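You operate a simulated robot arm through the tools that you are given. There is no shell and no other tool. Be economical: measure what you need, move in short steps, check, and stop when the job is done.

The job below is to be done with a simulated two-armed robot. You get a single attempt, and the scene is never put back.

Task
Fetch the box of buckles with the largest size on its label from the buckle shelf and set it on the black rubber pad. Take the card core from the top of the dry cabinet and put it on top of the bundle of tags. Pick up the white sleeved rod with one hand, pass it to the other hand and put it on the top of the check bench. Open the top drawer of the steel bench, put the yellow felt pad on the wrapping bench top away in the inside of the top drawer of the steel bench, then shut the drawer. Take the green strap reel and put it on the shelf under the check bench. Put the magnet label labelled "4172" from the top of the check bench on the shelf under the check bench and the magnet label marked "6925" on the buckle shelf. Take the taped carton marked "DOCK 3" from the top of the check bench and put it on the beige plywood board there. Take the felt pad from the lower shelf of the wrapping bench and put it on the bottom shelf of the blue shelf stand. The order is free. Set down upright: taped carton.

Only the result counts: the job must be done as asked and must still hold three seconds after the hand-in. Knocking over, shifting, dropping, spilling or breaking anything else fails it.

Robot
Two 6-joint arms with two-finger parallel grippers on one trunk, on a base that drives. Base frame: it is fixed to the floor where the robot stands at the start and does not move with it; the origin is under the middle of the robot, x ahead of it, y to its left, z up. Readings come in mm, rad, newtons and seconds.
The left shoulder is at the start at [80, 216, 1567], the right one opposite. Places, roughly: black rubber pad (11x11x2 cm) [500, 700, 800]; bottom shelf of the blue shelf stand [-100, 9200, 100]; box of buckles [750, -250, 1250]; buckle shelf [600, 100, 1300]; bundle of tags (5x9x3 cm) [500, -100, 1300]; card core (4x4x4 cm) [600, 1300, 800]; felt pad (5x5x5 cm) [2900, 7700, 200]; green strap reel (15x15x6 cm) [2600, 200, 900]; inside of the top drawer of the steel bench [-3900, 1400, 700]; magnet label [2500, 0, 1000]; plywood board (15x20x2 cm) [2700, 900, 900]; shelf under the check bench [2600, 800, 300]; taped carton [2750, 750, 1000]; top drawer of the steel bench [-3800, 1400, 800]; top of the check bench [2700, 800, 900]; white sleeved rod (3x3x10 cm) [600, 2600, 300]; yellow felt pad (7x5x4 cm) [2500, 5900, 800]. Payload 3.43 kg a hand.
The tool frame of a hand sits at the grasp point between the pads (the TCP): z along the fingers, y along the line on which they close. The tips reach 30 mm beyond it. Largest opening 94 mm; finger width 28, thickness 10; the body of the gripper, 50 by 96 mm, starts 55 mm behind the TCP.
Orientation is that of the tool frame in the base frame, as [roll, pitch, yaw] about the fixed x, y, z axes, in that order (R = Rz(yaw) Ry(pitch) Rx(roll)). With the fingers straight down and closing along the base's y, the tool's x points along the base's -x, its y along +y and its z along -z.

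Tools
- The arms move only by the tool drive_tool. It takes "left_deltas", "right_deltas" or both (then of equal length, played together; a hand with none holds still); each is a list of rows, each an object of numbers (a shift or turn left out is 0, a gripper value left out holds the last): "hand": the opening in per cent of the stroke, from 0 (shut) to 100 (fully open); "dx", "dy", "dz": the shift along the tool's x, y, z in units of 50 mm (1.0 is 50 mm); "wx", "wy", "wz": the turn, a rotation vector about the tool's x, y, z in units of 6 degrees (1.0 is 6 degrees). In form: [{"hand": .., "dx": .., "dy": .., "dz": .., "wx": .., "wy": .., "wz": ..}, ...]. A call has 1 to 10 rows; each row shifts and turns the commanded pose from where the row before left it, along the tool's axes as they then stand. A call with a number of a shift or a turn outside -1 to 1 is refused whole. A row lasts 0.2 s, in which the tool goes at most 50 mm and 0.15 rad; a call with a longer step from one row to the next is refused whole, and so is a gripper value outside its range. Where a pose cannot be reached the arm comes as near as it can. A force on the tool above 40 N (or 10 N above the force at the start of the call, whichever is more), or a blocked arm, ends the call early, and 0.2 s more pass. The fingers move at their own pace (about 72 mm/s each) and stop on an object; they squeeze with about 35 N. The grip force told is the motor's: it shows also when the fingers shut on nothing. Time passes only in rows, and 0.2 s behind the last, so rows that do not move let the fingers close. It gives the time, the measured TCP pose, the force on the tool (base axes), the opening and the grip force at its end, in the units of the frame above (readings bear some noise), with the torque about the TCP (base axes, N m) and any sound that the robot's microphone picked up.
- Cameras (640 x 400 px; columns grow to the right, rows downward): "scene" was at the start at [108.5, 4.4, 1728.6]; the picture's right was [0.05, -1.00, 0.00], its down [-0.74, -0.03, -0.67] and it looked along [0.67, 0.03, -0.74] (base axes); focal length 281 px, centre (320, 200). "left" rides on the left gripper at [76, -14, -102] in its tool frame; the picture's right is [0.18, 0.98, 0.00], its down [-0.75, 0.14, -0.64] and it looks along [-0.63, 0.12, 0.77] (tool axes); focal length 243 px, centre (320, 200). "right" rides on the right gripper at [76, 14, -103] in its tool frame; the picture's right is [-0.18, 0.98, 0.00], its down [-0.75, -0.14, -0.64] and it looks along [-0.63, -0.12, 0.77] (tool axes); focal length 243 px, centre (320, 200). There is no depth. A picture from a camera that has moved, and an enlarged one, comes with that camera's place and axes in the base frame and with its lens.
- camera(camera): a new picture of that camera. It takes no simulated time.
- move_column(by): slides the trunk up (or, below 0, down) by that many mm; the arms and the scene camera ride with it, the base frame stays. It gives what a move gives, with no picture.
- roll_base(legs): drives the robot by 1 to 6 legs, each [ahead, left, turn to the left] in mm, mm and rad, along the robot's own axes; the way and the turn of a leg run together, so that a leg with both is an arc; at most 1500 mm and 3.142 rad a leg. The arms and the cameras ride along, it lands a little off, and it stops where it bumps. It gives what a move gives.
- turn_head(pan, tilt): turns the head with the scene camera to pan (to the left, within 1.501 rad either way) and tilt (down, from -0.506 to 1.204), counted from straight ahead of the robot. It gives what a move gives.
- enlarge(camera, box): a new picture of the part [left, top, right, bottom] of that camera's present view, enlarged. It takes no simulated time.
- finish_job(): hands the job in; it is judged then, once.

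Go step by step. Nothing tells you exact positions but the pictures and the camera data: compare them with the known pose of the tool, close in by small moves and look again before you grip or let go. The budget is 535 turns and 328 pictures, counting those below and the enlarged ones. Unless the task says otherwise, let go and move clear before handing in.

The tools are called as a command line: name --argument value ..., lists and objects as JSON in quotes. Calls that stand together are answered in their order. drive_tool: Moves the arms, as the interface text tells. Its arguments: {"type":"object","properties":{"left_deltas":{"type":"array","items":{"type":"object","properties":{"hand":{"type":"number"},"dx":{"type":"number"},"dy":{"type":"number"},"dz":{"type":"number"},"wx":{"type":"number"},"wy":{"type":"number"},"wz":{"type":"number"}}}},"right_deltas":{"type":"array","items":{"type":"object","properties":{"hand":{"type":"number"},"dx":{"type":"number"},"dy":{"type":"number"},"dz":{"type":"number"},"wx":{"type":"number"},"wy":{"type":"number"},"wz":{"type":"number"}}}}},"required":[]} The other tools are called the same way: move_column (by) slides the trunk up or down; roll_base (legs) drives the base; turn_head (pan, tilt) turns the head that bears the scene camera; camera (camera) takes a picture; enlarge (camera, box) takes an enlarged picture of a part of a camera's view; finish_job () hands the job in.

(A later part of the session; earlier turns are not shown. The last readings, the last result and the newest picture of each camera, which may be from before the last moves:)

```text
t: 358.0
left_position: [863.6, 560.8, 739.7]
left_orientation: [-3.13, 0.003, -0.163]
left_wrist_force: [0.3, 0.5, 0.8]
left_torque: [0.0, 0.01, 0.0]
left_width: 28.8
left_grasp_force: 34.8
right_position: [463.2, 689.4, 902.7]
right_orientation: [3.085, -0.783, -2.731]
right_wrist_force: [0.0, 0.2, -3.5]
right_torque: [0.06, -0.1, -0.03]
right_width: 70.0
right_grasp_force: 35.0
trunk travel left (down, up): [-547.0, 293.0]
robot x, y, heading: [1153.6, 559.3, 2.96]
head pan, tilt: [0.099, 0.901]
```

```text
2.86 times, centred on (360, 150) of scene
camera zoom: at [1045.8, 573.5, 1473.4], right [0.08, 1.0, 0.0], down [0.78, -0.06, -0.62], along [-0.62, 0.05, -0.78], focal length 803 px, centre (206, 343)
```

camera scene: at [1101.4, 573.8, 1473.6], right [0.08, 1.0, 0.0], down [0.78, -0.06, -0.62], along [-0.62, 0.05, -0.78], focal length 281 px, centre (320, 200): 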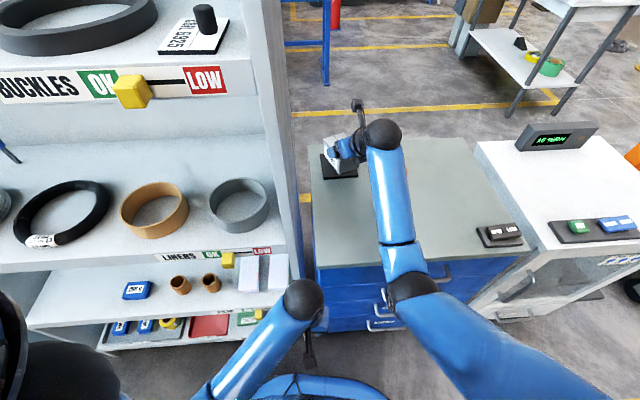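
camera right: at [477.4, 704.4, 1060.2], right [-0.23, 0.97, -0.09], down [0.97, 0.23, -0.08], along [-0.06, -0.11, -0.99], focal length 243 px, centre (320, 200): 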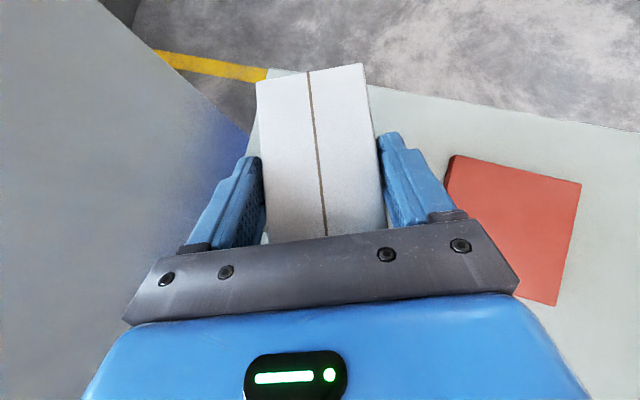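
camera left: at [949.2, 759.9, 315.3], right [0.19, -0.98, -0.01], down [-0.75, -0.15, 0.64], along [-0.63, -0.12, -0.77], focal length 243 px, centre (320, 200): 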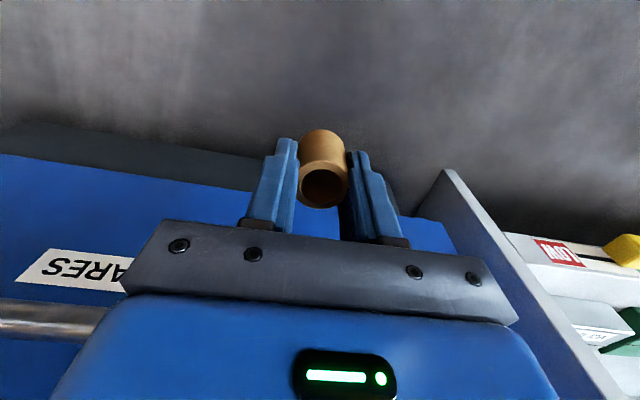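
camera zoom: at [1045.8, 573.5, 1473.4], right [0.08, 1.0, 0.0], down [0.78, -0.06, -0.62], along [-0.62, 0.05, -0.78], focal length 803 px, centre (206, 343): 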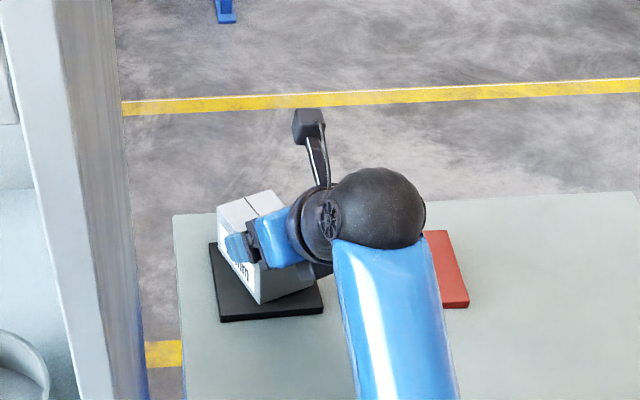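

drive_tool --right_deltas '[{"dx": -0.08, "dz": 0.08}, {"dx": -0.07, "dz": 0.07}, {"dx": -0.07, "dz": 0.07}, {}]'

drive_tool --right_deltas '[{"dx": -0.05, "dz": 0.05}, {"dx": -0.05, "dz": 0.05}, {}]'

enlarge --camera "scene" --box '[280, 80, 440, 220]'

```text
t: 359.0
left_position: [867.7, 561.3, 741.2]
left_orientation: [-3.13, 0.009, -0.162]
left_wrist_force: [0.7, 0.3, 1.4]
left_torque: [0.02, -0.01, 0.0]
left_width: 29.0
left_grasp_force: 35.4
right_position: [464.9, 690.5, 893.6]
right_orientation: [3.081, -0.794, -2.73]
right_wrist_force: [4.3, 7.1, 28.0]
right_torque: [0.06, -0.39, -0.02]
right_width: 70.0
right_grasp_force: 35.0
trunk travel left (down, up): [-547.0, 293.0]
robot x, y, heading: [1154.4, 561.3, 2.959]
head pan, tilt: [0.099, 0.901]
```

```text
t: 359.8
left_position: [865.9, 560.4, 741.6]
left_orientation: [-3.13, 0.008, -0.162]
left_wrist_force: [0.0, -0.1, -0.2]
left_torque: [-0.01, -0.01, 0.01]
left_width: 28.7
left_grasp_force: 35.2
right_position: [465.7, 689.5, 886.3]
right_orientation: [3.082, -0.793, -2.731]
right_wrist_force: [-0.6, 6.0, 30.0]
right_torque: [-0.25, -0.46, 0.07]
right_width: 70.3
right_grasp_force: 35.3
trunk travel left (down, up): [-547.0, 293.0]
robot x, y, heading: [1152.2, 562.6, 2.966]
head pan, tilt: [0.099, 0.901]
```

```text
2.86 times, centred on (360, 150) of scene
camera zoom: at [1051.6, 573.6, 1473.9], right [0.08, 1.0, 0.0], down [0.78, -0.06, -0.62], along [-0.62, 0.05, -0.78], focal length 803 px, centre (206, 343)
```

zoom: 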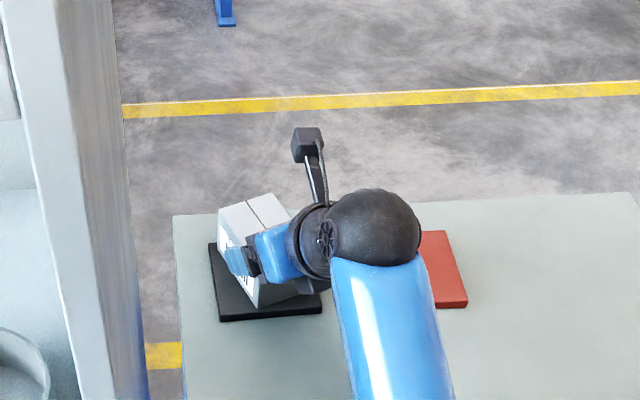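

On the pad (contact 30 N). Release and withdraw along the tool axis.

drive_tool --right_deltas '[{"dx": 0.04, "dz": -0.04}, {"hand": 95}, {}, {}, {"dz": -0.4}, {"dz": -0.8}, {"dz": -0.8}, {}]'

camera --camera "right"

enlarge --camera "scene" --box '[280, 80, 440, 220]'

```text
t: 361.6
left_position: [863.4, 560.5, 740.3]
left_orientation: [-3.129, 0.006, -0.164]
left_wrist_force: [-0.2, -0.1, -0.7]
left_torque: [-0.01, -0.01, 0.01]
left_width: 28.8
left_grasp_force: 35.6
right_position: [530.1, 712.2, 954.4]
right_orientation: [3.085, -0.782, -2.733]
right_wrist_force: [0.4, -0.3, 0.5]
right_torque: [-0.05, 0.01, 0.02]
right_width: 89.2
right_grasp_force: 0.1
trunk travel left (down, up): [-547.0, 293.0]
robot x, y, heading: [1152.9, 559.7, 2.965]
head pan, tilt: [0.099, 0.901]
```

```text
175 pictures are left
camera right: at [543.1, 728.8, 1078.9], right [-0.23, 0.97, -0.09], down [0.97, 0.23, -0.08], along [-0.06, -0.11, -0.99], focal length 243 px, centre (320, 200)
```

right: 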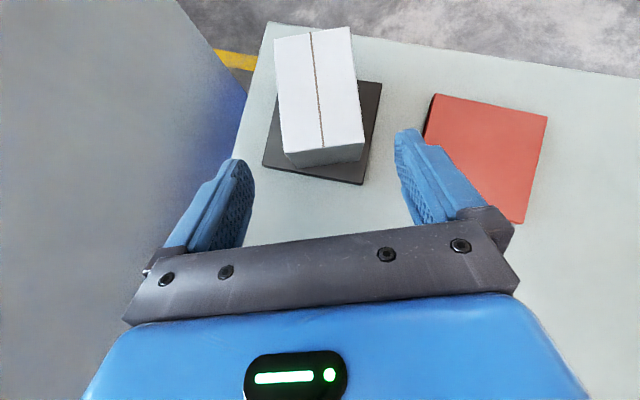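

```text
2.86 times, centred on (360, 150) of scene
camera zoom: at [1046.4, 573.4, 1473.4], right [0.08, 1.0, 0.0], down [0.78, -0.06, -0.62], along [-0.62, 0.05, -0.78], focal length 803 px, centre (206, 343)
```

zoom: 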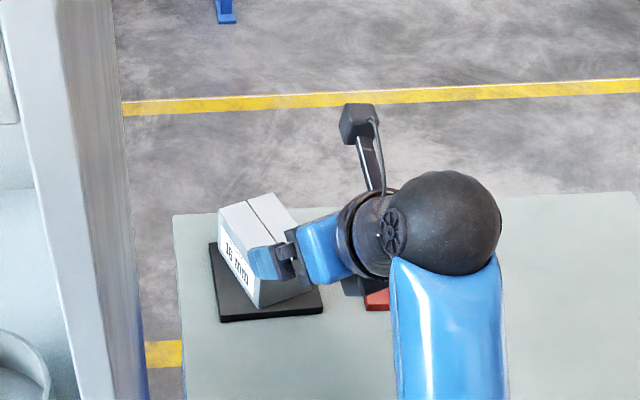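

The box stands on the black pad. Raise the hand and back away.

drive_tool --right_deltas '[{"dx": 0.5, "dz": -0.5}, {"dx": 0.5, "dz": -0.5}, {}]'

roll_base --legs '[[-400, -30, 0]]'

camera --camera "scene"

camera --camera "left"

```text
t: 362.4
left_position: [864.0, 560.9, 739.9]
left_orientation: [-3.129, 0.005, -0.163]
left_wrist_force: [1.0, 0.3, -0.7]
left_torque: [0.01, 0.01, -0.01]
left_width: 28.9
left_grasp_force: 34.9
right_position: [531.6, 709.8, 1024.9]
right_orientation: [3.084, -0.785, -2.733]
right_wrist_force: [0.0, 0.8, -0.3]
right_torque: [0.03, 0.01, -0.02]
right_width: 89.3
right_grasp_force: 0.1
trunk travel left (down, up): [-547.0, 293.0]
robot x, y, heading: [1153.5, 561.0, 2.966]
head pan, tilt: [0.099, 0.901]
```

```text
t: 364.9
left_position: [1259.7, 519.9, 739.0]
left_orientation: [-3.129, 0.006, -0.164]
left_wrist_force: [-0.3, 0.3, 0.7]
left_torque: [-0.01, 0.0, -0.03]
left_width: 28.8
left_grasp_force: 35.0
right_position: [928.5, 670.0, 1023.9]
right_orientation: [3.087, -0.781, -2.736]
right_wrist_force: [-0.5, -0.6, 0.6]
right_torque: [0.04, -0.02, -0.02]
right_width: 89.4
right_grasp_force: 0.0
trunk travel left (down, up): [-547.0, 293.0]
robot x, y, heading: [1548.4, 521.5, 2.964]
head pan, tilt: [0.099, 0.901]
```

```text
173 pictures are left
camera scene: at [1442.9, 532.8, 1473.3], right [0.08, 1.0, 0.0], down [0.78, -0.06, -0.62], along [-0.62, 0.05, -0.78], focal length 281 px, centre (320, 200)
```

scene: 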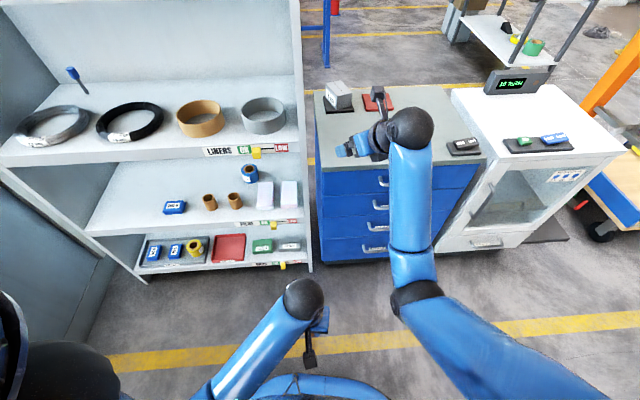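

```text
172 pictures are left
camera left: at [1338.2, 519.6, 842.3], right [0.02, -1.0, -0.01], down [-0.76, -0.03, 0.64], along [-0.64, 0.0, -0.77], focal length 243 px, centre (320, 200)
```

left: 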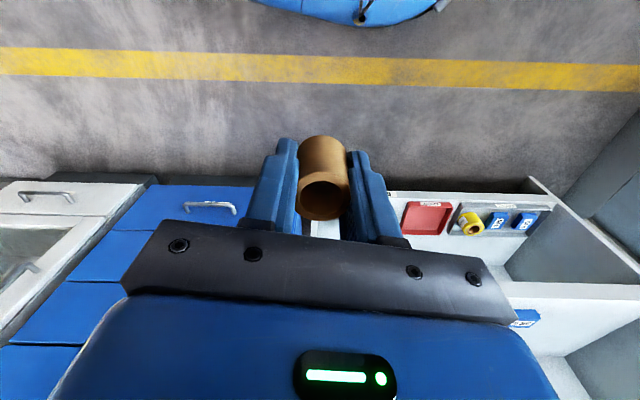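

The box is done. Next the core: I'll set it upright on the free area of the blue bench with the left hand and regrip it with the right hand tilted 45°, which suits the shelf.

move_column --by 190

roll_base --legs '[[215, -240, 0.177]]'

drive_tool --left_deltas '[{"dx": -0.9}, {"dx": -0.9}, {"dx": -0.9}, {"dx": -0.9}, {"dx": -0.9}, {"dx": -0.9}, {"dx": -0.9}, {}]'

camera --camera "left"

camera --camera "scene"

```text
t: 367.0
left_position: [1261.5, 518.9, 929.7]
left_orientation: [-3.13, 0.004, -0.164]
left_wrist_force: [-0.3, 0.5, -0.9]
left_torque: [-0.03, 0.0, -0.03]
left_width: 29.2
left_grasp_force: 35.2
right_position: [927.5, 670.0, 1213.6]
right_orientation: [3.087, -0.783, -2.732]
right_wrist_force: [-0.1, -0.6, 0.4]
right_torque: [0.01, 0.01, 0.02]
right_width: 89.5
right_grasp_force: 0.0
trunk travel left (down, up): [-737.0, 103.0]
robot x, y, heading: [1546.9, 520.1, 2.958]
head pan, tilt: [0.099, 0.901]
```

```text
t: 369.1
left_position: [1076.6, 723.7, 930.5]
left_orientation: [-3.128, 0.006, 0.015]
left_wrist_force: [-0.5, 0.7, 0.1]
left_torque: [-0.01, 0.0, 0.0]
left_width: 28.7
left_grasp_force: 35.5
right_position: [721.8, 811.0, 1215.4]
right_orientation: [3.082, -0.782, -2.552]
right_wrist_force: [0.1, -0.3, 0.7]
right_torque: [-0.03, 0.0, 0.03]
right_width: 89.2
right_grasp_force: 0.1
trunk travel left (down, up): [-737.0, 103.0]
robot x, y, heading: [1359.8, 775.8, -3.14]
head pan, tilt: [0.099, 0.901]
```

```text
t: 370.9
left_position: [758.4, 719.1, 932.8]
left_orientation: [-3.131, 0.005, 0.018]
left_wrist_force: [0.0, -0.5, 0.0]
left_torque: [-0.03, -0.04, 0.0]
left_width: 28.6
left_grasp_force: 34.8
right_position: [721.2, 813.3, 1214.1]
right_orientation: [3.086, -0.784, -2.554]
right_wrist_force: [0.9, -0.7, 0.1]
right_torque: [0.02, 0.0, -0.01]
right_width: 89.3
right_grasp_force: 0.0
trunk travel left (down, up): [-737.0, 103.0]
robot x, y, heading: [1355.7, 775.7, -3.138]
head pan, tilt: [0.099, 0.901]
```

```text
171 pictures are left
camera left: at [835.4, 732.8, 1034.5], right [0.2, -0.98, -0.01], down [-0.75, -0.16, 0.64], along [-0.63, -0.12, -0.76], focal length 243 px, centre (320, 200)
```

left: 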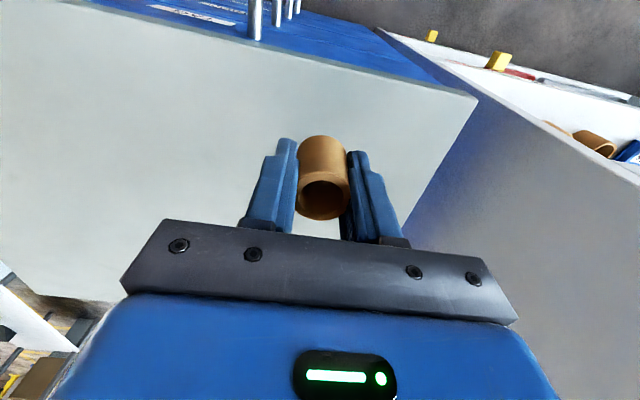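

```text
170 pictures are left
camera scene: at [1253.2, 769.7, 1663.5], right [-0.1, 0.99, 0.0], down [0.78, 0.08, -0.62], along [-0.62, -0.06, -0.78], focal length 281 px, centre (320, 200)
```

scene: 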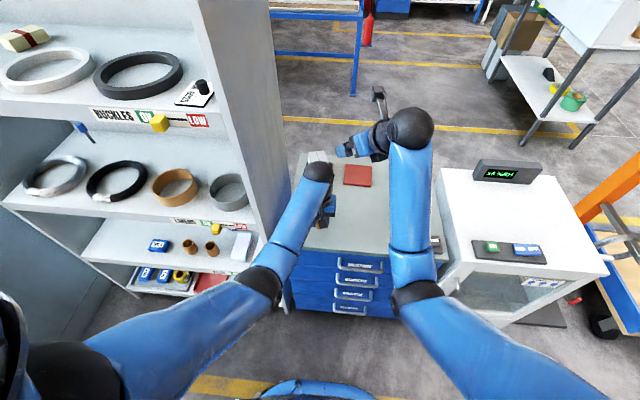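

Bench edge is close; go 50 mm deeper and lower gently until contact.

drive_tool --left_deltas '[{"dx": -0.8}, {"dz": 0.5}, {"dz": 0.3}, {}]'

drive_tool --left_deltas '[{"dz": 0.2}, {"dz": 0.15}, {"dz": 0.1}, {}]'

camera --camera "left"

```text
t: 371.9
left_position: [717.7, 720.2, 891.7]
left_orientation: [-3.129, 0.006, 0.015]
left_wrist_force: [0.3, -1.0, -0.3]
left_torque: [0.0, -0.01, 0.02]
left_width: 28.9
left_grasp_force: 35.2
right_position: [721.0, 813.6, 1213.3]
right_orientation: [3.086, -0.783, -2.556]
right_wrist_force: [0.2, 0.2, 0.4]
right_torque: [0.02, 0.0, -0.01]
right_width: 89.3
right_grasp_force: 0.1
trunk travel left (down, up): [-737.0, 103.0]
robot x, y, heading: [1356.0, 779.8, -3.141]
head pan, tilt: [0.099, 0.901]
```

```text
t: 372.9
left_position: [720.5, 719.1, 870.0]
left_orientation: [-3.13, 0.005, 0.015]
left_wrist_force: [0.3, -0.2, -0.1]
left_torque: [0.0, 0.0, 0.01]
left_width: 28.9
left_grasp_force: 36.2
right_position: [721.1, 812.4, 1214.4]
right_orientation: [3.086, -0.784, -2.555]
right_wrist_force: [-0.6, -0.4, 0.5]
right_torque: [-0.02, 0.01, 0.01]
right_width: 89.2
right_grasp_force: 0.1
trunk travel left (down, up): [-737.0, 103.0]
robot x, y, heading: [1355.5, 778.1, -3.14]
head pan, tilt: [0.099, 0.901]
```

```text
169 pictures are left
camera left: at [796.5, 733.0, 971.7], right [0.2, -0.98, -0.01], down [-0.75, -0.16, 0.64], along [-0.63, -0.12, -0.76], focal length 243 px, centre (320, 200)
```

left: 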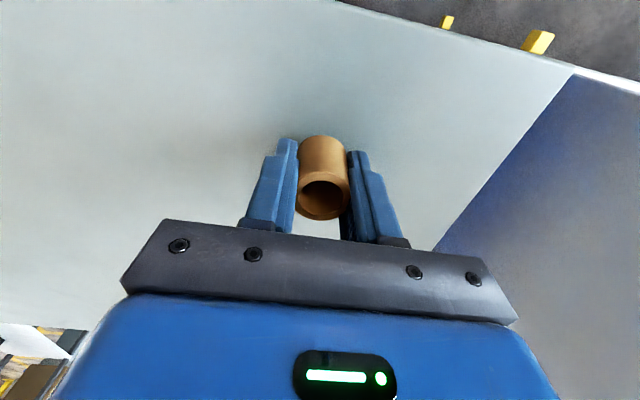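

drive_tool --left_deltas '[{"dz": 0.1}, {"dz": 0.08}, {"dz": 0.08}, {"dz": 0.06}, {}]'

```text
t: 374.1
left_position: [719.5, 719.9, 853.1]
left_orientation: [-3.128, 0.003, 0.015]
left_wrist_force: [-0.6, -0.3, 0.3]
left_torque: [-0.02, -0.02, 0.01]
left_width: 29.0
left_grasp_force: 34.7
right_position: [721.0, 814.0, 1215.0]
right_orientation: [3.086, -0.784, -2.554]
right_wrist_force: [0.3, 0.5, 0.5]
right_torque: [0.01, 0.0, 0.0]
right_width: 89.4
right_grasp_force: 0.0
trunk travel left (down, up): [-737.0, 103.0]
robot x, y, heading: [1355.5, 777.2, -3.142]
head pan, tilt: [0.099, 0.901]
```

drive_tool --left_deltas '[{"dz": 0.08}, {"dz": 0.08}, {"dz": 0.06}, {"dz": 0.06}, {}]'

camera --camera "left"

```text
t: 375.0
left_position: [719.1, 719.8, 850.5]
left_orientation: [-3.129, 0.015, 0.017]
left_wrist_force: [14.6, -1.6, 25.1]
left_torque: [-0.47, -0.71, 0.23]
left_width: 29.1
left_grasp_force: 34.8
right_position: [726.5, 812.9, 1216.3]
right_orientation: [3.083, -0.786, -2.551]
right_wrist_force: [0.3, -0.2, -0.5]
right_torque: [-0.02, 0.02, -0.02]
right_width: 89.1
right_grasp_force: 0.1
trunk travel left (down, up): [-737.0, 103.0]
robot x, y, heading: [1360.8, 777.4, -3.139]
head pan, tilt: [0.099, 0.901]
stopped in row 4 (left hand): the force on the tool passed its limit at 44 N (the readings are from after the stop); the commanded pose is now the measured one
```

```text
168 pictures are left
camera left: at [796.8, 733.4, 952.3], right [0.2, -0.98, -0.01], down [-0.74, -0.16, 0.65], along [-0.64, -0.12, -0.76], focal length 243 px, centre (320, 200)
```

left: 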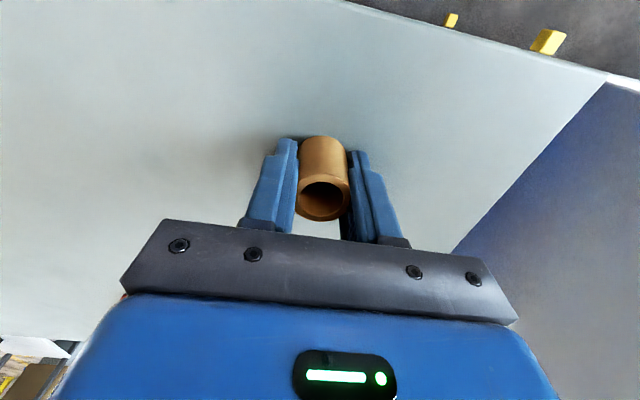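

Core touches the bench (z≈818). Release and lift off straight.

drive_tool --left_deltas '[{"dz": -0.04}, {"hand": 70}, {}, {}, {"dz": -0.5}, {"dz": -0.8}, {"dz": -0.8}, {}]'

camera --camera "left"

```text
t: 376.8
left_position: [717.6, 718.9, 953.5]
left_orientation: [-3.128, 0.01, 0.019]
left_wrist_force: [0.2, 0.1, -0.1]
left_torque: [0.0, -0.04, 0.03]
left_width: 65.6
left_grasp_force: 0.1
right_position: [719.3, 812.3, 1214.4]
right_orientation: [3.087, -0.781, -2.554]
right_wrist_force: [-0.3, -0.2, 0.3]
right_torque: [-0.01, 0.01, -0.01]
right_width: 89.3
right_grasp_force: 0.1
trunk travel left (down, up): [-737.0, 103.0]
robot x, y, heading: [1359.0, 777.8, -3.139]
head pan, tilt: [0.099, 0.901]
```

```text
167 pictures are left
camera left: at [795.7, 732.2, 1055.9], right [0.2, -0.98, -0.01], down [-0.74, -0.16, 0.65], along [-0.64, -0.12, -0.76], focal length 243 px, centre (320, 200)
```

left: 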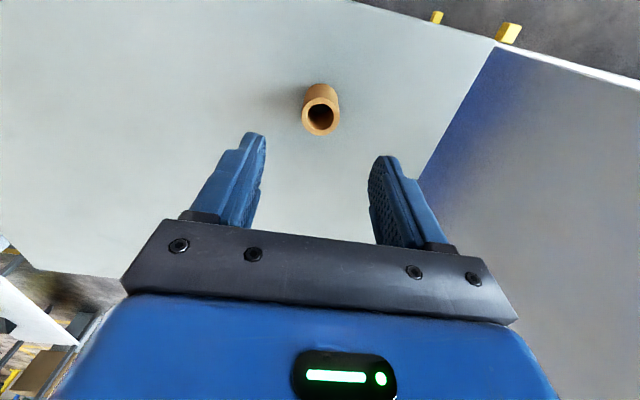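

Core stands upright at (719,720). Retract the left arm, lower the trunk, and bring the right hand to the approach point.

drive_tool --left_deltas '[{"dx": 0.9}, {"dx": 0.9}, {"dx": 0.9}, {"dx": 0.9}, {"dx": 0.9}, {"dx": 0.9}, {"dx": 0.9}, {}]'

move_column --by -180

roll_base --legs '[[-62, 53, 0]]'

drive_tool --right_deltas '[{"dx": -0.5, "dz": 0.5, "hand": 80}, {"dx": -0.5, "dz": 0.5}, {"dx": -0.4, "dz": 0.4}, {}]'

camera --camera "right"

```text
t: 378.6
left_position: [1033.9, 721.9, 944.0]
left_orientation: [-3.129, 0.012, 0.018]
left_wrist_force: [0.6, -0.3, 0.4]
left_torque: [-0.02, 0.01, 0.03]
left_width: 65.4
left_grasp_force: 0.0
left hand out of reach, approached as far as the arm can: row 6
right_position: [720.1, 812.2, 1215.9]
right_orientation: [3.085, -0.785, -2.554]
right_wrist_force: [0.3, -0.4, 0.5]
right_torque: [-0.03, 0.01, -0.01]
right_width: 89.6
right_grasp_force: 0.1
trunk travel left (down, up): [-737.0, 103.0]
robot x, y, heading: [1359.5, 776.2, -3.14]
head pan, tilt: [0.099, 0.901]
```

```text
t: 380.6
left_position: [1034.5, 722.8, 764.4]
left_orientation: [-3.127, 0.015, 0.017]
left_wrist_force: [0.4, -0.8, 0.2]
left_torque: [0.0, -0.01, 0.03]
left_width: 65.8
left_grasp_force: 0.0
right_position: [721.4, 812.7, 1035.1]
right_orientation: [3.085, -0.781, -2.553]
right_wrist_force: [-0.3, 0.0, -0.3]
right_torque: [-0.03, 0.01, -0.02]
right_width: 89.0
right_grasp_force: 0.0
trunk travel left (down, up): [-557.0, 283.0]
robot x, y, heading: [1361.0, 773.8, -3.135]
head pan, tilt: [0.099, 0.901]
```

```text
t: 381.6
left_position: [1093.4, 671.1, 763.7]
left_orientation: [-3.13, 0.013, 0.016]
left_wrist_force: [0.1, -0.7, 0.1]
left_torque: [-0.01, 0.0, -0.01]
left_width: 65.7
left_grasp_force: 0.0
right_position: [781.1, 761.6, 1032.7]
right_orientation: [3.087, -0.781, -2.558]
right_wrist_force: [-0.7, -0.3, 0.6]
right_torque: [0.01, 0.02, 0.01]
right_width: 89.2
right_grasp_force: 0.1
trunk travel left (down, up): [-557.0, 283.0]
robot x, y, heading: [1418.5, 726.4, 3.141]
head pan, tilt: [0.099, 0.901]
```

```text
t: 382.6
left_position: [1093.4, 671.0, 763.3]
left_orientation: [-3.128, 0.011, 0.018]
left_wrist_force: [0.5, 0.4, 0.3]
left_torque: [0.03, 0.01, 0.0]
left_width: 65.6
left_grasp_force: 0.0
right_position: [779.1, 765.5, 934.0]
right_orientation: [3.086, -0.784, -2.557]
right_wrist_force: [0.1, 0.7, 0.1]
right_torque: [0.02, 0.01, -0.01]
right_width: 75.2
right_grasp_force: 0.1
trunk travel left (down, up): [-557.0, 283.0]
robot x, y, heading: [1419.2, 725.2, 3.143]
head pan, tilt: [0.099, 0.901]
```

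```text
166 pictures are left
camera right: at [789.6, 783.3, 1059.8], right [-0.4, 0.91, -0.09], down [0.92, 0.39, -0.08], along [-0.04, -0.12, -0.99], focal length 243 px, centre (320, 200)
```

right: 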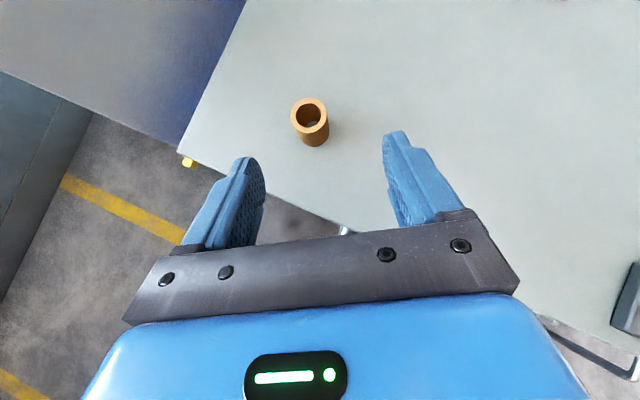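

drive_tool --right_deltas '[{"dz": 0.6, "dx": -0.1, "dy": -0.1}, {"dz": 0.7}, {}]'

camera --camera "right"

```text
t: 383.4
left_position: [1095.2, 670.5, 763.2]
left_orientation: [-3.128, 0.015, 0.017]
left_wrist_force: [-0.1, 0.3, -0.2]
left_torque: [-0.02, 0.01, 0.01]
left_width: 65.9
left_grasp_force: 0.1
right_position: [746.9, 740.3, 884.9]
right_orientation: [3.085, -0.782, -2.556]
right_wrist_force: [-0.5, 0.1, -1.1]
right_torque: [0.03, -0.01, 0.02]
right_width: 75.2
right_grasp_force: 0.0
trunk travel left (down, up): [-557.0, 283.0]
robot x, y, heading: [1420.7, 726.6, 3.146]
head pan, tilt: [0.099, 0.901]
```

```text
165 pictures are left
camera right: at [756.0, 759.0, 1011.0], right [-0.4, 0.91, -0.09], down [0.92, 0.39, -0.08], along [-0.04, -0.12, -0.99], focal length 243 px, centre (320, 200)
```

right: 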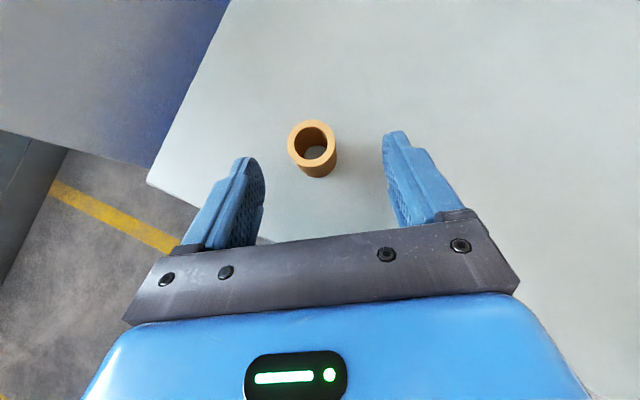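

drive_tool --right_deltas '[{"dz": 0.45}, {"dz": 0.4, "dx": 0.04}, {}]'

camera --camera "right"

```text
t: 384.2
left_position: [1095.1, 670.6, 763.3]
left_orientation: [-3.127, 0.013, 0.016]
left_wrist_force: [-0.9, -0.5, 0.4]
left_torque: [0.01, 0.01, 0.01]
left_width: 65.7
left_grasp_force: 0.1
right_position: [719.0, 725.2, 858.1]
right_orientation: [3.085, -0.785, -2.554]
right_wrist_force: [-0.6, 0.4, -0.6]
right_torque: [0.02, -0.01, 0.0]
right_width: 75.1
right_grasp_force: 0.1
trunk travel left (down, up): [-557.0, 283.0]
robot x, y, heading: [1420.6, 726.0, 3.141]
head pan, tilt: [0.099, 0.901]
```

```text
164 pictures are left
camera right: at [728.1, 742.9, 982.8], right [-0.4, 0.91, -0.09], down [0.91, 0.39, -0.08], along [-0.04, -0.12, -0.99], focal length 243 px, centre (320, 200)
```

right: 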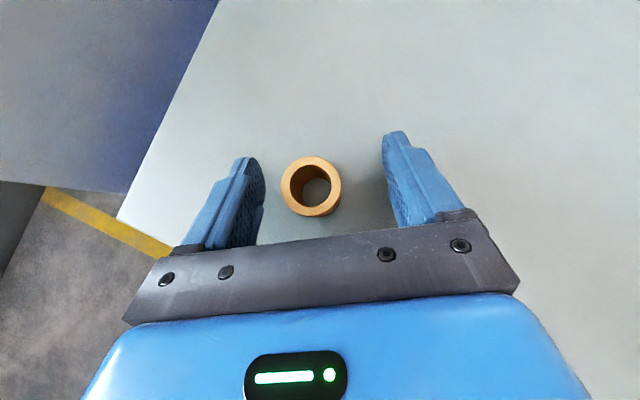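

drive_tool --right_deltas '[{"dy": -0.1}, {"hand": 0}, {}, {}, {}, {}]'

drive_tool --right_deltas '[{"dx": 0.4, "dz": -0.4}, {"dx": 0.5, "dz": -0.5}, {"dx": 0.5, "dz": -0.5}, {}]'

camera --camera "right"

```text
t: 385.6
left_position: [1095.5, 670.8, 764.1]
left_orientation: [-3.128, 0.016, 0.015]
left_wrist_force: [0.2, -0.2, -0.4]
left_torque: [0.01, 0.01, -0.02]
left_width: 66.0
left_grasp_force: 0.0
right_position: [720.0, 721.1, 858.1]
right_orientation: [3.085, -0.783, -2.555]
right_wrist_force: [0.4, -1.1, 2.0]
right_torque: [-0.05, -0.02, 0.02]
right_width: 30.0
right_grasp_force: 35.1
trunk travel left (down, up): [-557.0, 283.0]
robot x, y, heading: [1420.3, 722.6, 3.147]
head pan, tilt: [0.099, 0.901]
```

```text
t: 386.6
left_position: [1094.6, 670.2, 762.8]
left_orientation: [-3.127, 0.013, 0.016]
left_wrist_force: [-0.5, -0.2, 0.7]
left_torque: [0.01, -0.04, -0.01]
left_width: 65.9
left_grasp_force: 0.2
right_position: [722.7, 717.9, 956.6]
right_orientation: [3.087, -0.784, -2.557]
right_wrist_force: [-0.9, 0.1, -0.6]
right_torque: [0.01, 0.01, -0.05]
right_width: 29.7
right_grasp_force: 35.6
trunk travel left (down, up): [-557.0, 283.0]
robot x, y, heading: [1421.1, 725.6, 3.141]
head pan, tilt: [0.099, 0.901]
```

```text
163 pictures are left
camera right: at [732.4, 735.4, 1082.0], right [-0.4, 0.91, -0.09], down [0.92, 0.39, -0.08], along [-0.04, -0.12, -0.99], focal length 243 px, centre (320, 200)
```

right: 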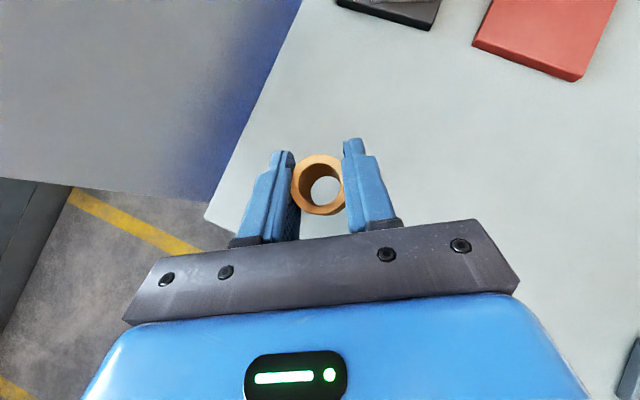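

Core is held upright. Back off, raise the trunk fully, and raise the arm for the shelf.

roll_base --legs '[[-200, 0, 0], [0, 700, 0]]'

move_column --by 275

drive_tool --right_deltas '[{"dx": 0.5, "dz": -0.5}, {"dx": 0.5, "dz": -0.5}, {"dx": 0.5, "dz": -0.5}, {"dx": 0.5, "dz": -0.5}, {"dx": 0.5, "dz": -0.5}, {"dx": 0.4, "dz": -0.4}, {}]'

turn_head --pan 0 --tilt 0.6

camera --camera "scene"

camera --camera "right"

```text
t: 391.7
left_position: [1290.1, -26.3, 762.8]
left_orientation: [-3.126, 0.013, 0.011]
left_wrist_force: [0.4, -0.4, 0.6]
left_torque: [-0.03, -0.02, 0.02]
left_width: 65.5
left_grasp_force: 0.1
right_position: [919.1, 21.7, 956.6]
right_orientation: [3.084, -0.783, -2.561]
right_wrist_force: [0.8, -0.1, 0.2]
right_torque: [0.02, 0.02, -0.03]
right_width: 29.5
right_grasp_force: 35.2
trunk travel left (down, up): [-557.0, 283.0]
robot x, y, heading: [1618.5, 27.4, 3.137]
head pan, tilt: [0.099, 0.901]
```

```text
t: 394.4
left_position: [1289.0, -26.5, 1037.6]
left_orientation: [-3.129, 0.015, 0.01]
left_wrist_force: [0.6, 1.0, -0.8]
left_torque: [0.05, 0.02, 0.0]
left_width: 65.8
left_grasp_force: 0.1
right_position: [918.6, 20.3, 1230.0]
right_orientation: [3.086, -0.783, -2.562]
right_wrist_force: [-0.4, 0.2, 0.4]
right_torque: [-0.02, -0.01, 0.01]
right_width: 29.6
right_grasp_force: 35.3
trunk travel left (down, up): [-832.0, 8.0]
robot x, y, heading: [1615.2, 25.7, 3.137]
head pan, tilt: [0.099, 0.901]
```

```text
t: 396.1
left_position: [1290.7, -25.7, 1037.5]
left_orientation: [-3.127, 0.015, 0.01]
left_wrist_force: [0.2, -0.1, -0.2]
left_torque: [0.03, 0.01, 0.0]
left_width: 65.8
left_grasp_force: 0.1
right_position: [922.3, 15.1, 1437.0]
right_orientation: [3.086, -0.783, -2.558]
right_wrist_force: [0.4, -0.1, -0.7]
right_torque: [0.03, 0.0, 0.0]
right_width: 29.3
right_grasp_force: 34.8
trunk travel left (down, up): [-832.0, 8.0]
robot x, y, heading: [1613.8, 26.5, 3.138]
head pan, tilt: [0.099, 0.901]
```

```text
t: 396.9
left_position: [1290.0, -26.2, 1038.6]
left_orientation: [-3.127, 0.015, 0.01]
left_wrist_force: [0.4, 0.9, 0.1]
left_torque: [0.02, 0.0, 0.01]
left_width: 65.7
left_grasp_force: 0.1
right_position: [921.9, 14.3, 1436.9]
right_orientation: [3.086, -0.784, -2.56]
right_wrist_force: [-0.4, 0.2, 1.1]
right_torque: [-0.03, 0.0, 0.01]
right_width: 29.5
right_grasp_force: 34.9
trunk travel left (down, up): [-832.0, 8.0]
robot x, y, heading: [1613.8, 25.5, 3.129]
head pan, tilt: [0.0, 0.6]
```

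```text
162 pictures are left
camera scene: at [1496.8, 26.9, 1783.2], right [0.0, 1.0, 0.0], down [0.57, 0.0, -0.82], along [-0.82, 0.0, -0.57], focal length 281 px, centre (320, 200)
```

scene: 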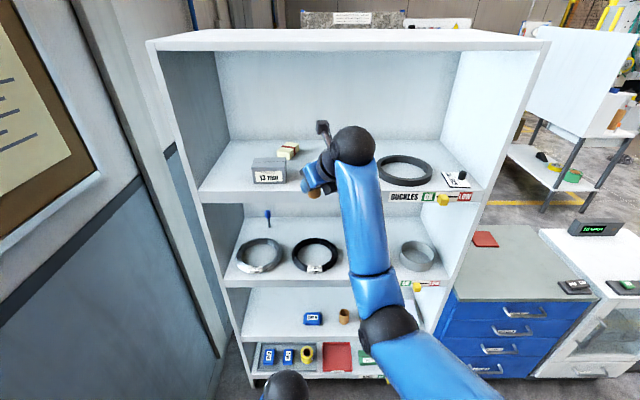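

```text
161 pictures are left
camera right: at [932.3, 32.6, 1561.8], right [-0.4, 0.91, -0.09], down [0.92, 0.39, -0.08], along [-0.04, -0.12, -0.99], focal length 243 px, centre (320, 200)
```

right: 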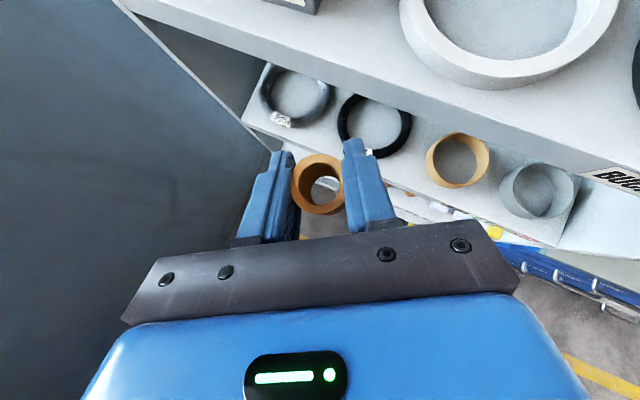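

enlarge --camera "scene" --box '[230, 120, 350, 210]'

```text
4.44 times, centred on (290, 165) of scene
camera zoom: at [1496.8, 26.9, 1783.2], right [0.0, 1.0, 0.0], down [0.57, 0.0, -0.82], along [-0.82, 0.0, -0.57], focal length 1250 px, centre (453, 356)
```

zoom: 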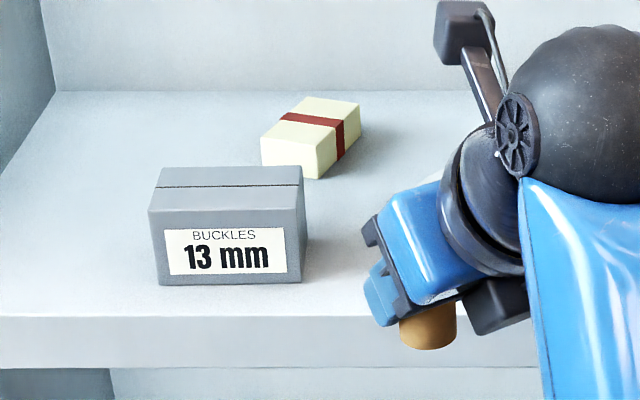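

Tags are near (540,−88). To avoid the 13 mm box I go in at y≈−42, then shift left once past it.

roll_base --legs '[[0, 57, 0.003], [300, 0, 0]]'

drive_tool --right_deltas '[{}]'

camera --camera "right"

camera --camera "scene"

```text
t: 399.5
left_position: [993.5, -82.9, 1039.7]
left_orientation: [-3.127, 0.016, 0.013]
left_wrist_force: [0.7, -0.3, 0.8]
left_torque: [0.02, 0.03, 0.01]
left_width: 65.8
left_grasp_force: 0.1
right_position: [624.7, -43.1, 1437.9]
right_orientation: [3.083, -0.786, -2.558]
right_wrist_force: [0.4, -0.6, 0.5]
right_torque: [-0.02, 0.03, -0.02]
right_width: 29.5
right_grasp_force: 34.5
trunk travel left (down, up): [-832.0, 8.0]
robot x, y, heading: [1314.2, -28.7, 3.139]
head pan, tilt: [0.0, 0.6]
```

```text
t: 399.9
left_position: [988.6, -81.8, 1037.8]
left_orientation: [-3.129, 0.013, 0.011]
left_wrist_force: [-0.4, -0.5, -0.2]
left_torque: [0.02, 0.03, 0.01]
left_width: 65.8
left_grasp_force: 0.1
right_position: [619.9, -42.3, 1436.9]
right_orientation: [3.088, -0.781, -2.56]
right_wrist_force: [0.8, 0.2, -0.2]
right_torque: [-0.03, -0.02, -0.02]
right_width: 29.6
right_grasp_force: 35.1
trunk travel left (down, up): [-832.0, 8.0]
robot x, y, heading: [1316.2, -32.0, 3.139]
head pan, tilt: [0.0, 0.6]
```

```text
159 pictures are left
camera right: at [630.1, -23.4, 1561.2], right [-0.4, 0.91, -0.09], down [0.92, 0.39, -0.08], along [-0.04, -0.12, -0.99], focal length 243 px, centre (320, 200)
```

right: 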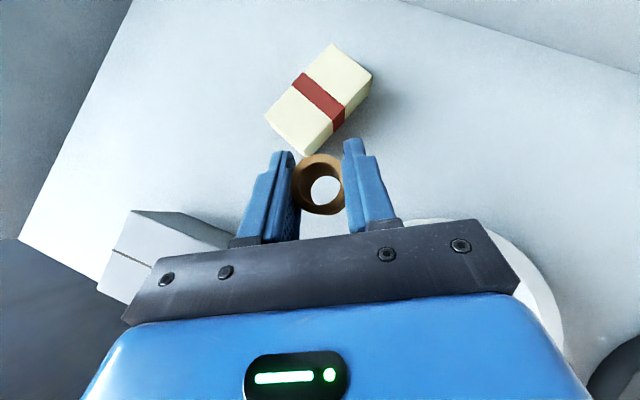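

```text
158 pictures are left
camera scene: at [1194.3, -28.9, 1783.1], right [0.0, 1.0, 0.0], down [0.57, 0.0, -0.82], along [-0.82, 0.0, -0.57], focal length 281 px, centre (320, 200)
```

scene: 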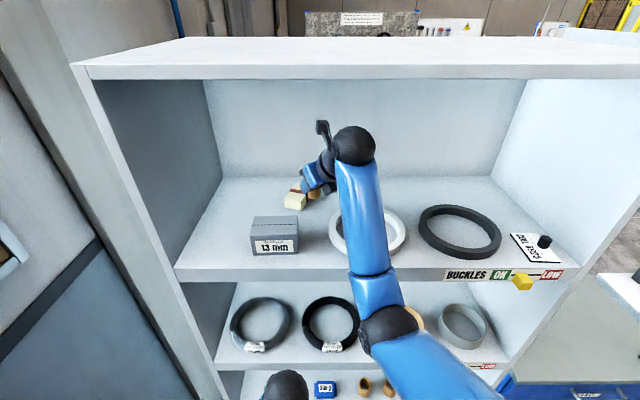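

Tags centre at (541,−83). Move the base by 79 ahead and 41 left.

roll_base --legs '[[79, 41, 0]]'

drive_tool --right_deltas '[{}]'

camera --camera "right"

```text
t: 401.0
left_position: [912.9, -124.4, 1040.2]
left_orientation: [-3.128, 0.015, 0.012]
left_wrist_force: [0.3, -1.1, 0.4]
left_torque: [0.01, -0.05, 0.0]
left_width: 65.7
left_grasp_force: 0.1
right_position: [545.5, -85.4, 1439.6]
right_orientation: [3.081, -0.786, -2.555]
right_wrist_force: [-0.8, 0.8, -0.2]
right_torque: [-0.02, 0.02, 0.01]
right_width: 29.7
right_grasp_force: 35.3
trunk travel left (down, up): [-832.0, 8.0]
robot x, y, heading: [1234.5, -70.6, 3.143]
head pan, tilt: [0.0, 0.6]
```

```text
t: 401.4
left_position: [912.8, -125.1, 1040.5]
left_orientation: [-3.126, 0.016, 0.012]
left_wrist_force: [-0.5, -1.1, -0.3]
left_torque: [0.01, 0.0, 0.0]
left_width: 65.6
left_grasp_force: 0.1
right_position: [546.9, -85.4, 1438.7]
right_orientation: [3.083, -0.785, -2.554]
right_wrist_force: [-0.4, -0.2, -0.6]
right_torque: [-0.03, -0.01, 0.01]
right_width: 29.3
right_grasp_force: 35.5
trunk travel left (down, up): [-832.0, 8.0]
robot x, y, heading: [1235.5, -72.0, 3.136]
head pan, tilt: [0.0, 0.6]
```

```text
157 pictures are left
camera right: at [556.5, -67.2, 1564.2], right [-0.4, 0.91, -0.09], down [0.92, 0.39, -0.09], along [-0.04, -0.12, -0.99], focal length 243 px, centre (320, 200)
```

right: 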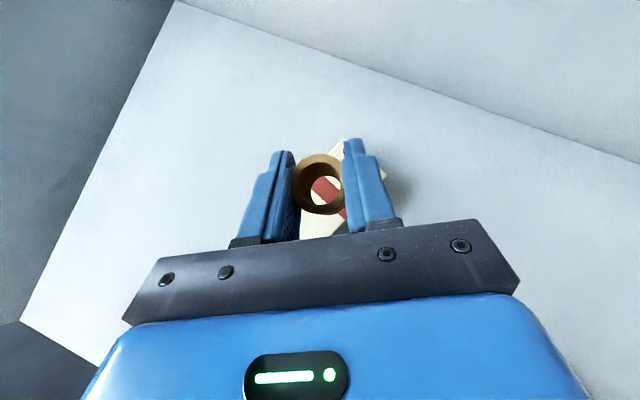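

Nearly centred. Fine adjust and lower with the trunk.

drive_tool --right_deltas '[{"dx": 0.055, "dy": 0.1, "dz": 0.055}, {}]'

move_column --by -22

camera --camera "right"

```text
t: 402.0
left_position: [912.3, -122.8, 1038.9]
left_orientation: [-3.126, 0.015, 0.013]
left_wrist_force: [0.4, -0.3, 0.1]
left_torque: [0.02, 0.04, 0.01]
left_width: 65.8
left_grasp_force: 0.1
right_position: [539.3, -81.6, 1440.7]
right_orientation: [3.081, -0.785, -2.557]
right_wrist_force: [0.6, 0.0, 0.0]
right_torque: [0.01, 0.02, -0.01]
right_width: 29.4
right_grasp_force: 35.4
trunk travel left (down, up): [-832.0, 8.0]
robot x, y, heading: [1237.7, -72.3, 3.143]
head pan, tilt: [0.0, 0.6]
```

```text
t: 402.6
left_position: [924.0, -123.7, 1021.4]
left_orientation: [-3.127, 0.03, 0.011]
left_wrist_force: [0.5, 0.3, 0.4]
left_torque: [-0.02, 0.01, 0.02]
left_width: 65.6
left_grasp_force: 0.0
right_position: [557.1, -81.0, 1432.4]
right_orientation: [3.069, -0.805, -2.547]
right_wrist_force: [0.6, 0.8, -0.2]
right_torque: [0.0, -0.02, 0.02]
right_width: 29.5
right_grasp_force: 35.0
trunk travel left (down, up): [-810.0, 30.0]
robot x, y, heading: [1235.1, -70.0, 3.141]
head pan, tilt: [0.0, 0.6]
```

```text
156 pictures are left
camera right: at [569.6, -63.0, 1556.8], right [-0.4, 0.91, -0.08], down [0.91, 0.39, -0.11], along [-0.06, -0.12, -0.99], focal length 243 px, centre (320, 200)
```

right: 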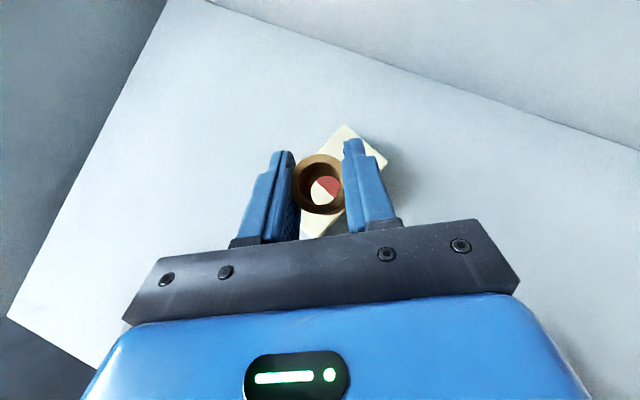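

The forearm is grazing the shelf's front edge. I raise again; a straighter arm (base further back) will lift the elbow.

move_column --by 25

roll_base --legs '[[0, -48, 0], [-200, 0, 0]]'

drive_tool --right_deltas '[{}]'

```text
t: 403.4
left_position: [910.9, -122.6, 1041.8]
left_orientation: [-3.128, 0.014, 0.012]
left_wrist_force: [0.0, 0.5, -0.6]
left_torque: [-0.01, 0.0, 0.01]
left_width: 66.1
left_grasp_force: 0.0
right_position: [536.6, -80.4, 1440.5]
right_orientation: [3.087, -0.783, -2.561]
right_wrist_force: [-0.4, 0.6, -0.1]
right_torque: [-0.01, 0.0, 0.03]
right_width: 29.4
right_grasp_force: 35.7
trunk travel left (down, up): [-835.0, 5.0]
robot x, y, heading: [1237.3, -68.1, 3.14]
head pan, tilt: [0.0, 0.6]
```

```text
t: 405.5
left_position: [1108.6, -73.8, 1041.8]
left_orientation: [-3.128, 0.011, 0.01]
left_wrist_force: [0.2, 0.4, 0.3]
left_torque: [-0.01, -0.03, -0.01]
left_width: 65.9
left_grasp_force: 0.0
right_position: [732.1, -31.7, 1437.4]
right_orientation: [3.09, -0.782, -2.563]
right_wrist_force: [-0.5, -0.3, -0.6]
right_torque: [0.01, 0.01, 0.04]
right_width: 29.3
right_grasp_force: 34.6
trunk travel left (down, up): [-835.0, 5.0]
robot x, y, heading: [1438.7, -22.5, 3.139]
head pan, tilt: [0.0, 0.6]
```

```text
t: 405.9
left_position: [1113.7, -76.7, 1042.3]
left_orientation: [-3.127, 0.016, 0.013]
left_wrist_force: [0.2, 0.6, 0.3]
left_torque: [-0.01, 0.04, -0.01]
left_width: 65.8
left_grasp_force: 0.0
right_position: [740.1, -35.6, 1441.4]
right_orientation: [3.084, -0.785, -2.556]
right_wrist_force: [0.1, 0.9, 0.2]
right_torque: [0.05, 0.0, 0.01]
right_width: 29.8
right_grasp_force: 35.3
trunk travel left (down, up): [-835.0, 5.0]
robot x, y, heading: [1435.9, -22.8, 3.138]
head pan, tilt: [0.0, 0.6]
```

drive_tool --right_deltas '[{"dx": 0.41, "dy": 0.39, "dz": 0.41}, {"dx": 0.41, "dy": 0.39, "dz": 0.41}, {"dx": 0.41, "dy": 0.39, "dz": 0.41}, {}]'

camera --camera "scene"

```text
t: 406.9
left_position: [1110.3, -75.2, 1041.8]
left_orientation: [-3.128, 0.012, 0.012]
left_wrist_force: [0.1, 0.9, -0.8]
left_torque: [0.01, 0.02, -0.01]
left_width: 65.8
left_grasp_force: 0.1
right_position: [631.3, -27.6, 1441.9]
right_orientation: [3.085, -0.784, -2.557]
right_wrist_force: [0.3, 0.1, 0.4]
right_torque: [-0.03, 0.02, -0.01]
right_width: 29.6
right_grasp_force: 35.0
trunk travel left (down, up): [-835.0, 5.0]
robot x, y, heading: [1436.0, -22.3, 3.141]
head pan, tilt: [0.0, 0.6]
```

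```text
155 pictures are left
camera scene: at [1317.0, -22.0, 1786.2], right [0.0, 1.0, 0.0], down [0.57, 0.0, -0.82], along [-0.82, 0.0, -0.57], focal length 281 px, centre (320, 200)
```

scene: 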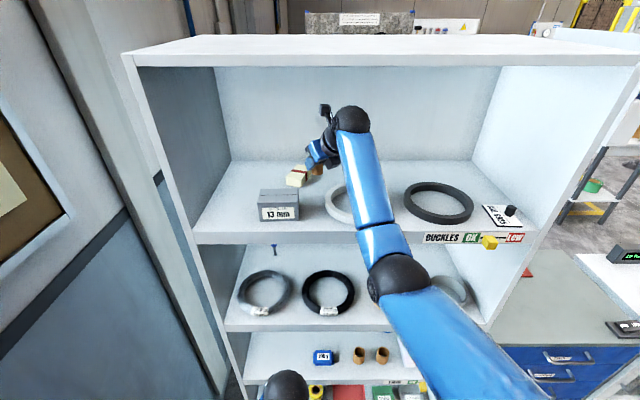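

Arm is straighter now with the elbow well outside. Move the base 90 ahead, 55 left.

roll_base --legs '[[90, 55, 0]]'

drive_tool --right_deltas '[{}]'

camera --camera "right"

```text
t: 408.0
left_position: [1029.4, -124.8, 1044.9]
left_orientation: [-3.132, 0.022, 0.013]
left_wrist_force: [1.3, 0.0, -0.2]
left_torque: [-0.05, 0.07, 0.04]
left_width: 65.9
left_grasp_force: 0.1
right_position: [553.3, -74.7, 1448.4]
right_orientation: [3.084, -0.792, -2.558]
right_wrist_force: [0.1, 0.4, 0.6]
right_torque: [-0.01, 0.04, 0.0]
right_width: 29.6
right_grasp_force: 34.9
trunk travel left (down, up): [-835.0, 5.0]
robot x, y, heading: [1349.3, -76.5, 3.136]
head pan, tilt: [0.0, 0.6]
```

```text
t: 408.4
left_position: [1019.5, -130.6, 1040.3]
left_orientation: [-3.125, 0.009, 0.011]
left_wrist_force: [-0.9, 0.1, -0.1]
left_torque: [0.01, 0.01, -0.01]
left_width: 65.7
left_grasp_force: 0.0
right_position: [539.6, -83.8, 1438.1]
right_orientation: [3.086, -0.781, -2.559]
right_wrist_force: [-0.6, 0.0, -1.2]
right_torque: [0.02, 0.0, -0.04]
right_width: 29.7
right_grasp_force: 35.4
trunk travel left (down, up): [-835.0, 5.0]
robot x, y, heading: [1345.7, -77.1, 3.139]
head pan, tilt: [0.0, 0.6]
```

```text
154 pictures are left
camera right: at [548.3, -66.1, 1564.9], right [-0.4, 0.91, -0.09], down [0.92, 0.39, -0.08], along [-0.04, -0.11, -0.99], focal length 243 px, centre (320, 200)
```

right: 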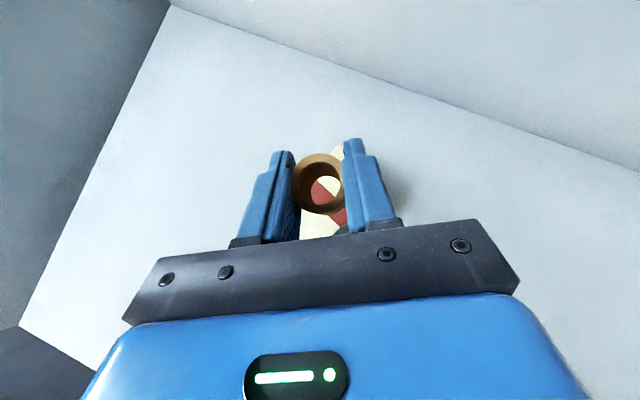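

Centred at (540,−84). Lower with the trunk in small steps.

move_column --by -20

camera --camera "right"

```text
t: 409.1
left_position: [1020.6, -129.6, 1020.2]
left_orientation: [-3.125, 0.011, 0.011]
left_wrist_force: [-0.1, 0.1, -0.3]
left_torque: [0.02, 0.02, -0.02]
left_width: 65.9
left_grasp_force: 0.1
right_position: [540.3, -82.9, 1420.9]
right_orientation: [3.085, -0.781, -2.56]
right_wrist_force: [0.6, -0.1, 0.1]
right_torque: [0.0, -0.02, -0.02]
right_width: 29.6
right_grasp_force: 35.4
trunk travel left (down, up): [-815.0, 25.0]
robot x, y, heading: [1349.2, -79.0, 3.142]
head pan, tilt: [0.0, 0.6]
```

```text
153 pictures are left
camera right: at [549.9, -64.2, 1545.8], right [-0.4, 0.91, -0.09], down [0.92, 0.39, -0.08], along [-0.04, -0.12, -0.99], focal length 243 px, centre (320, 200)
```

right: 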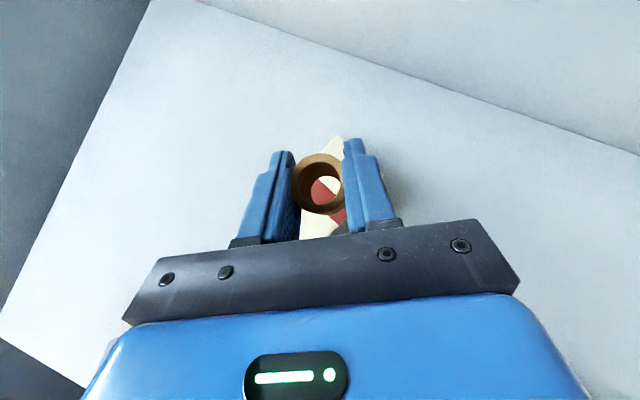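

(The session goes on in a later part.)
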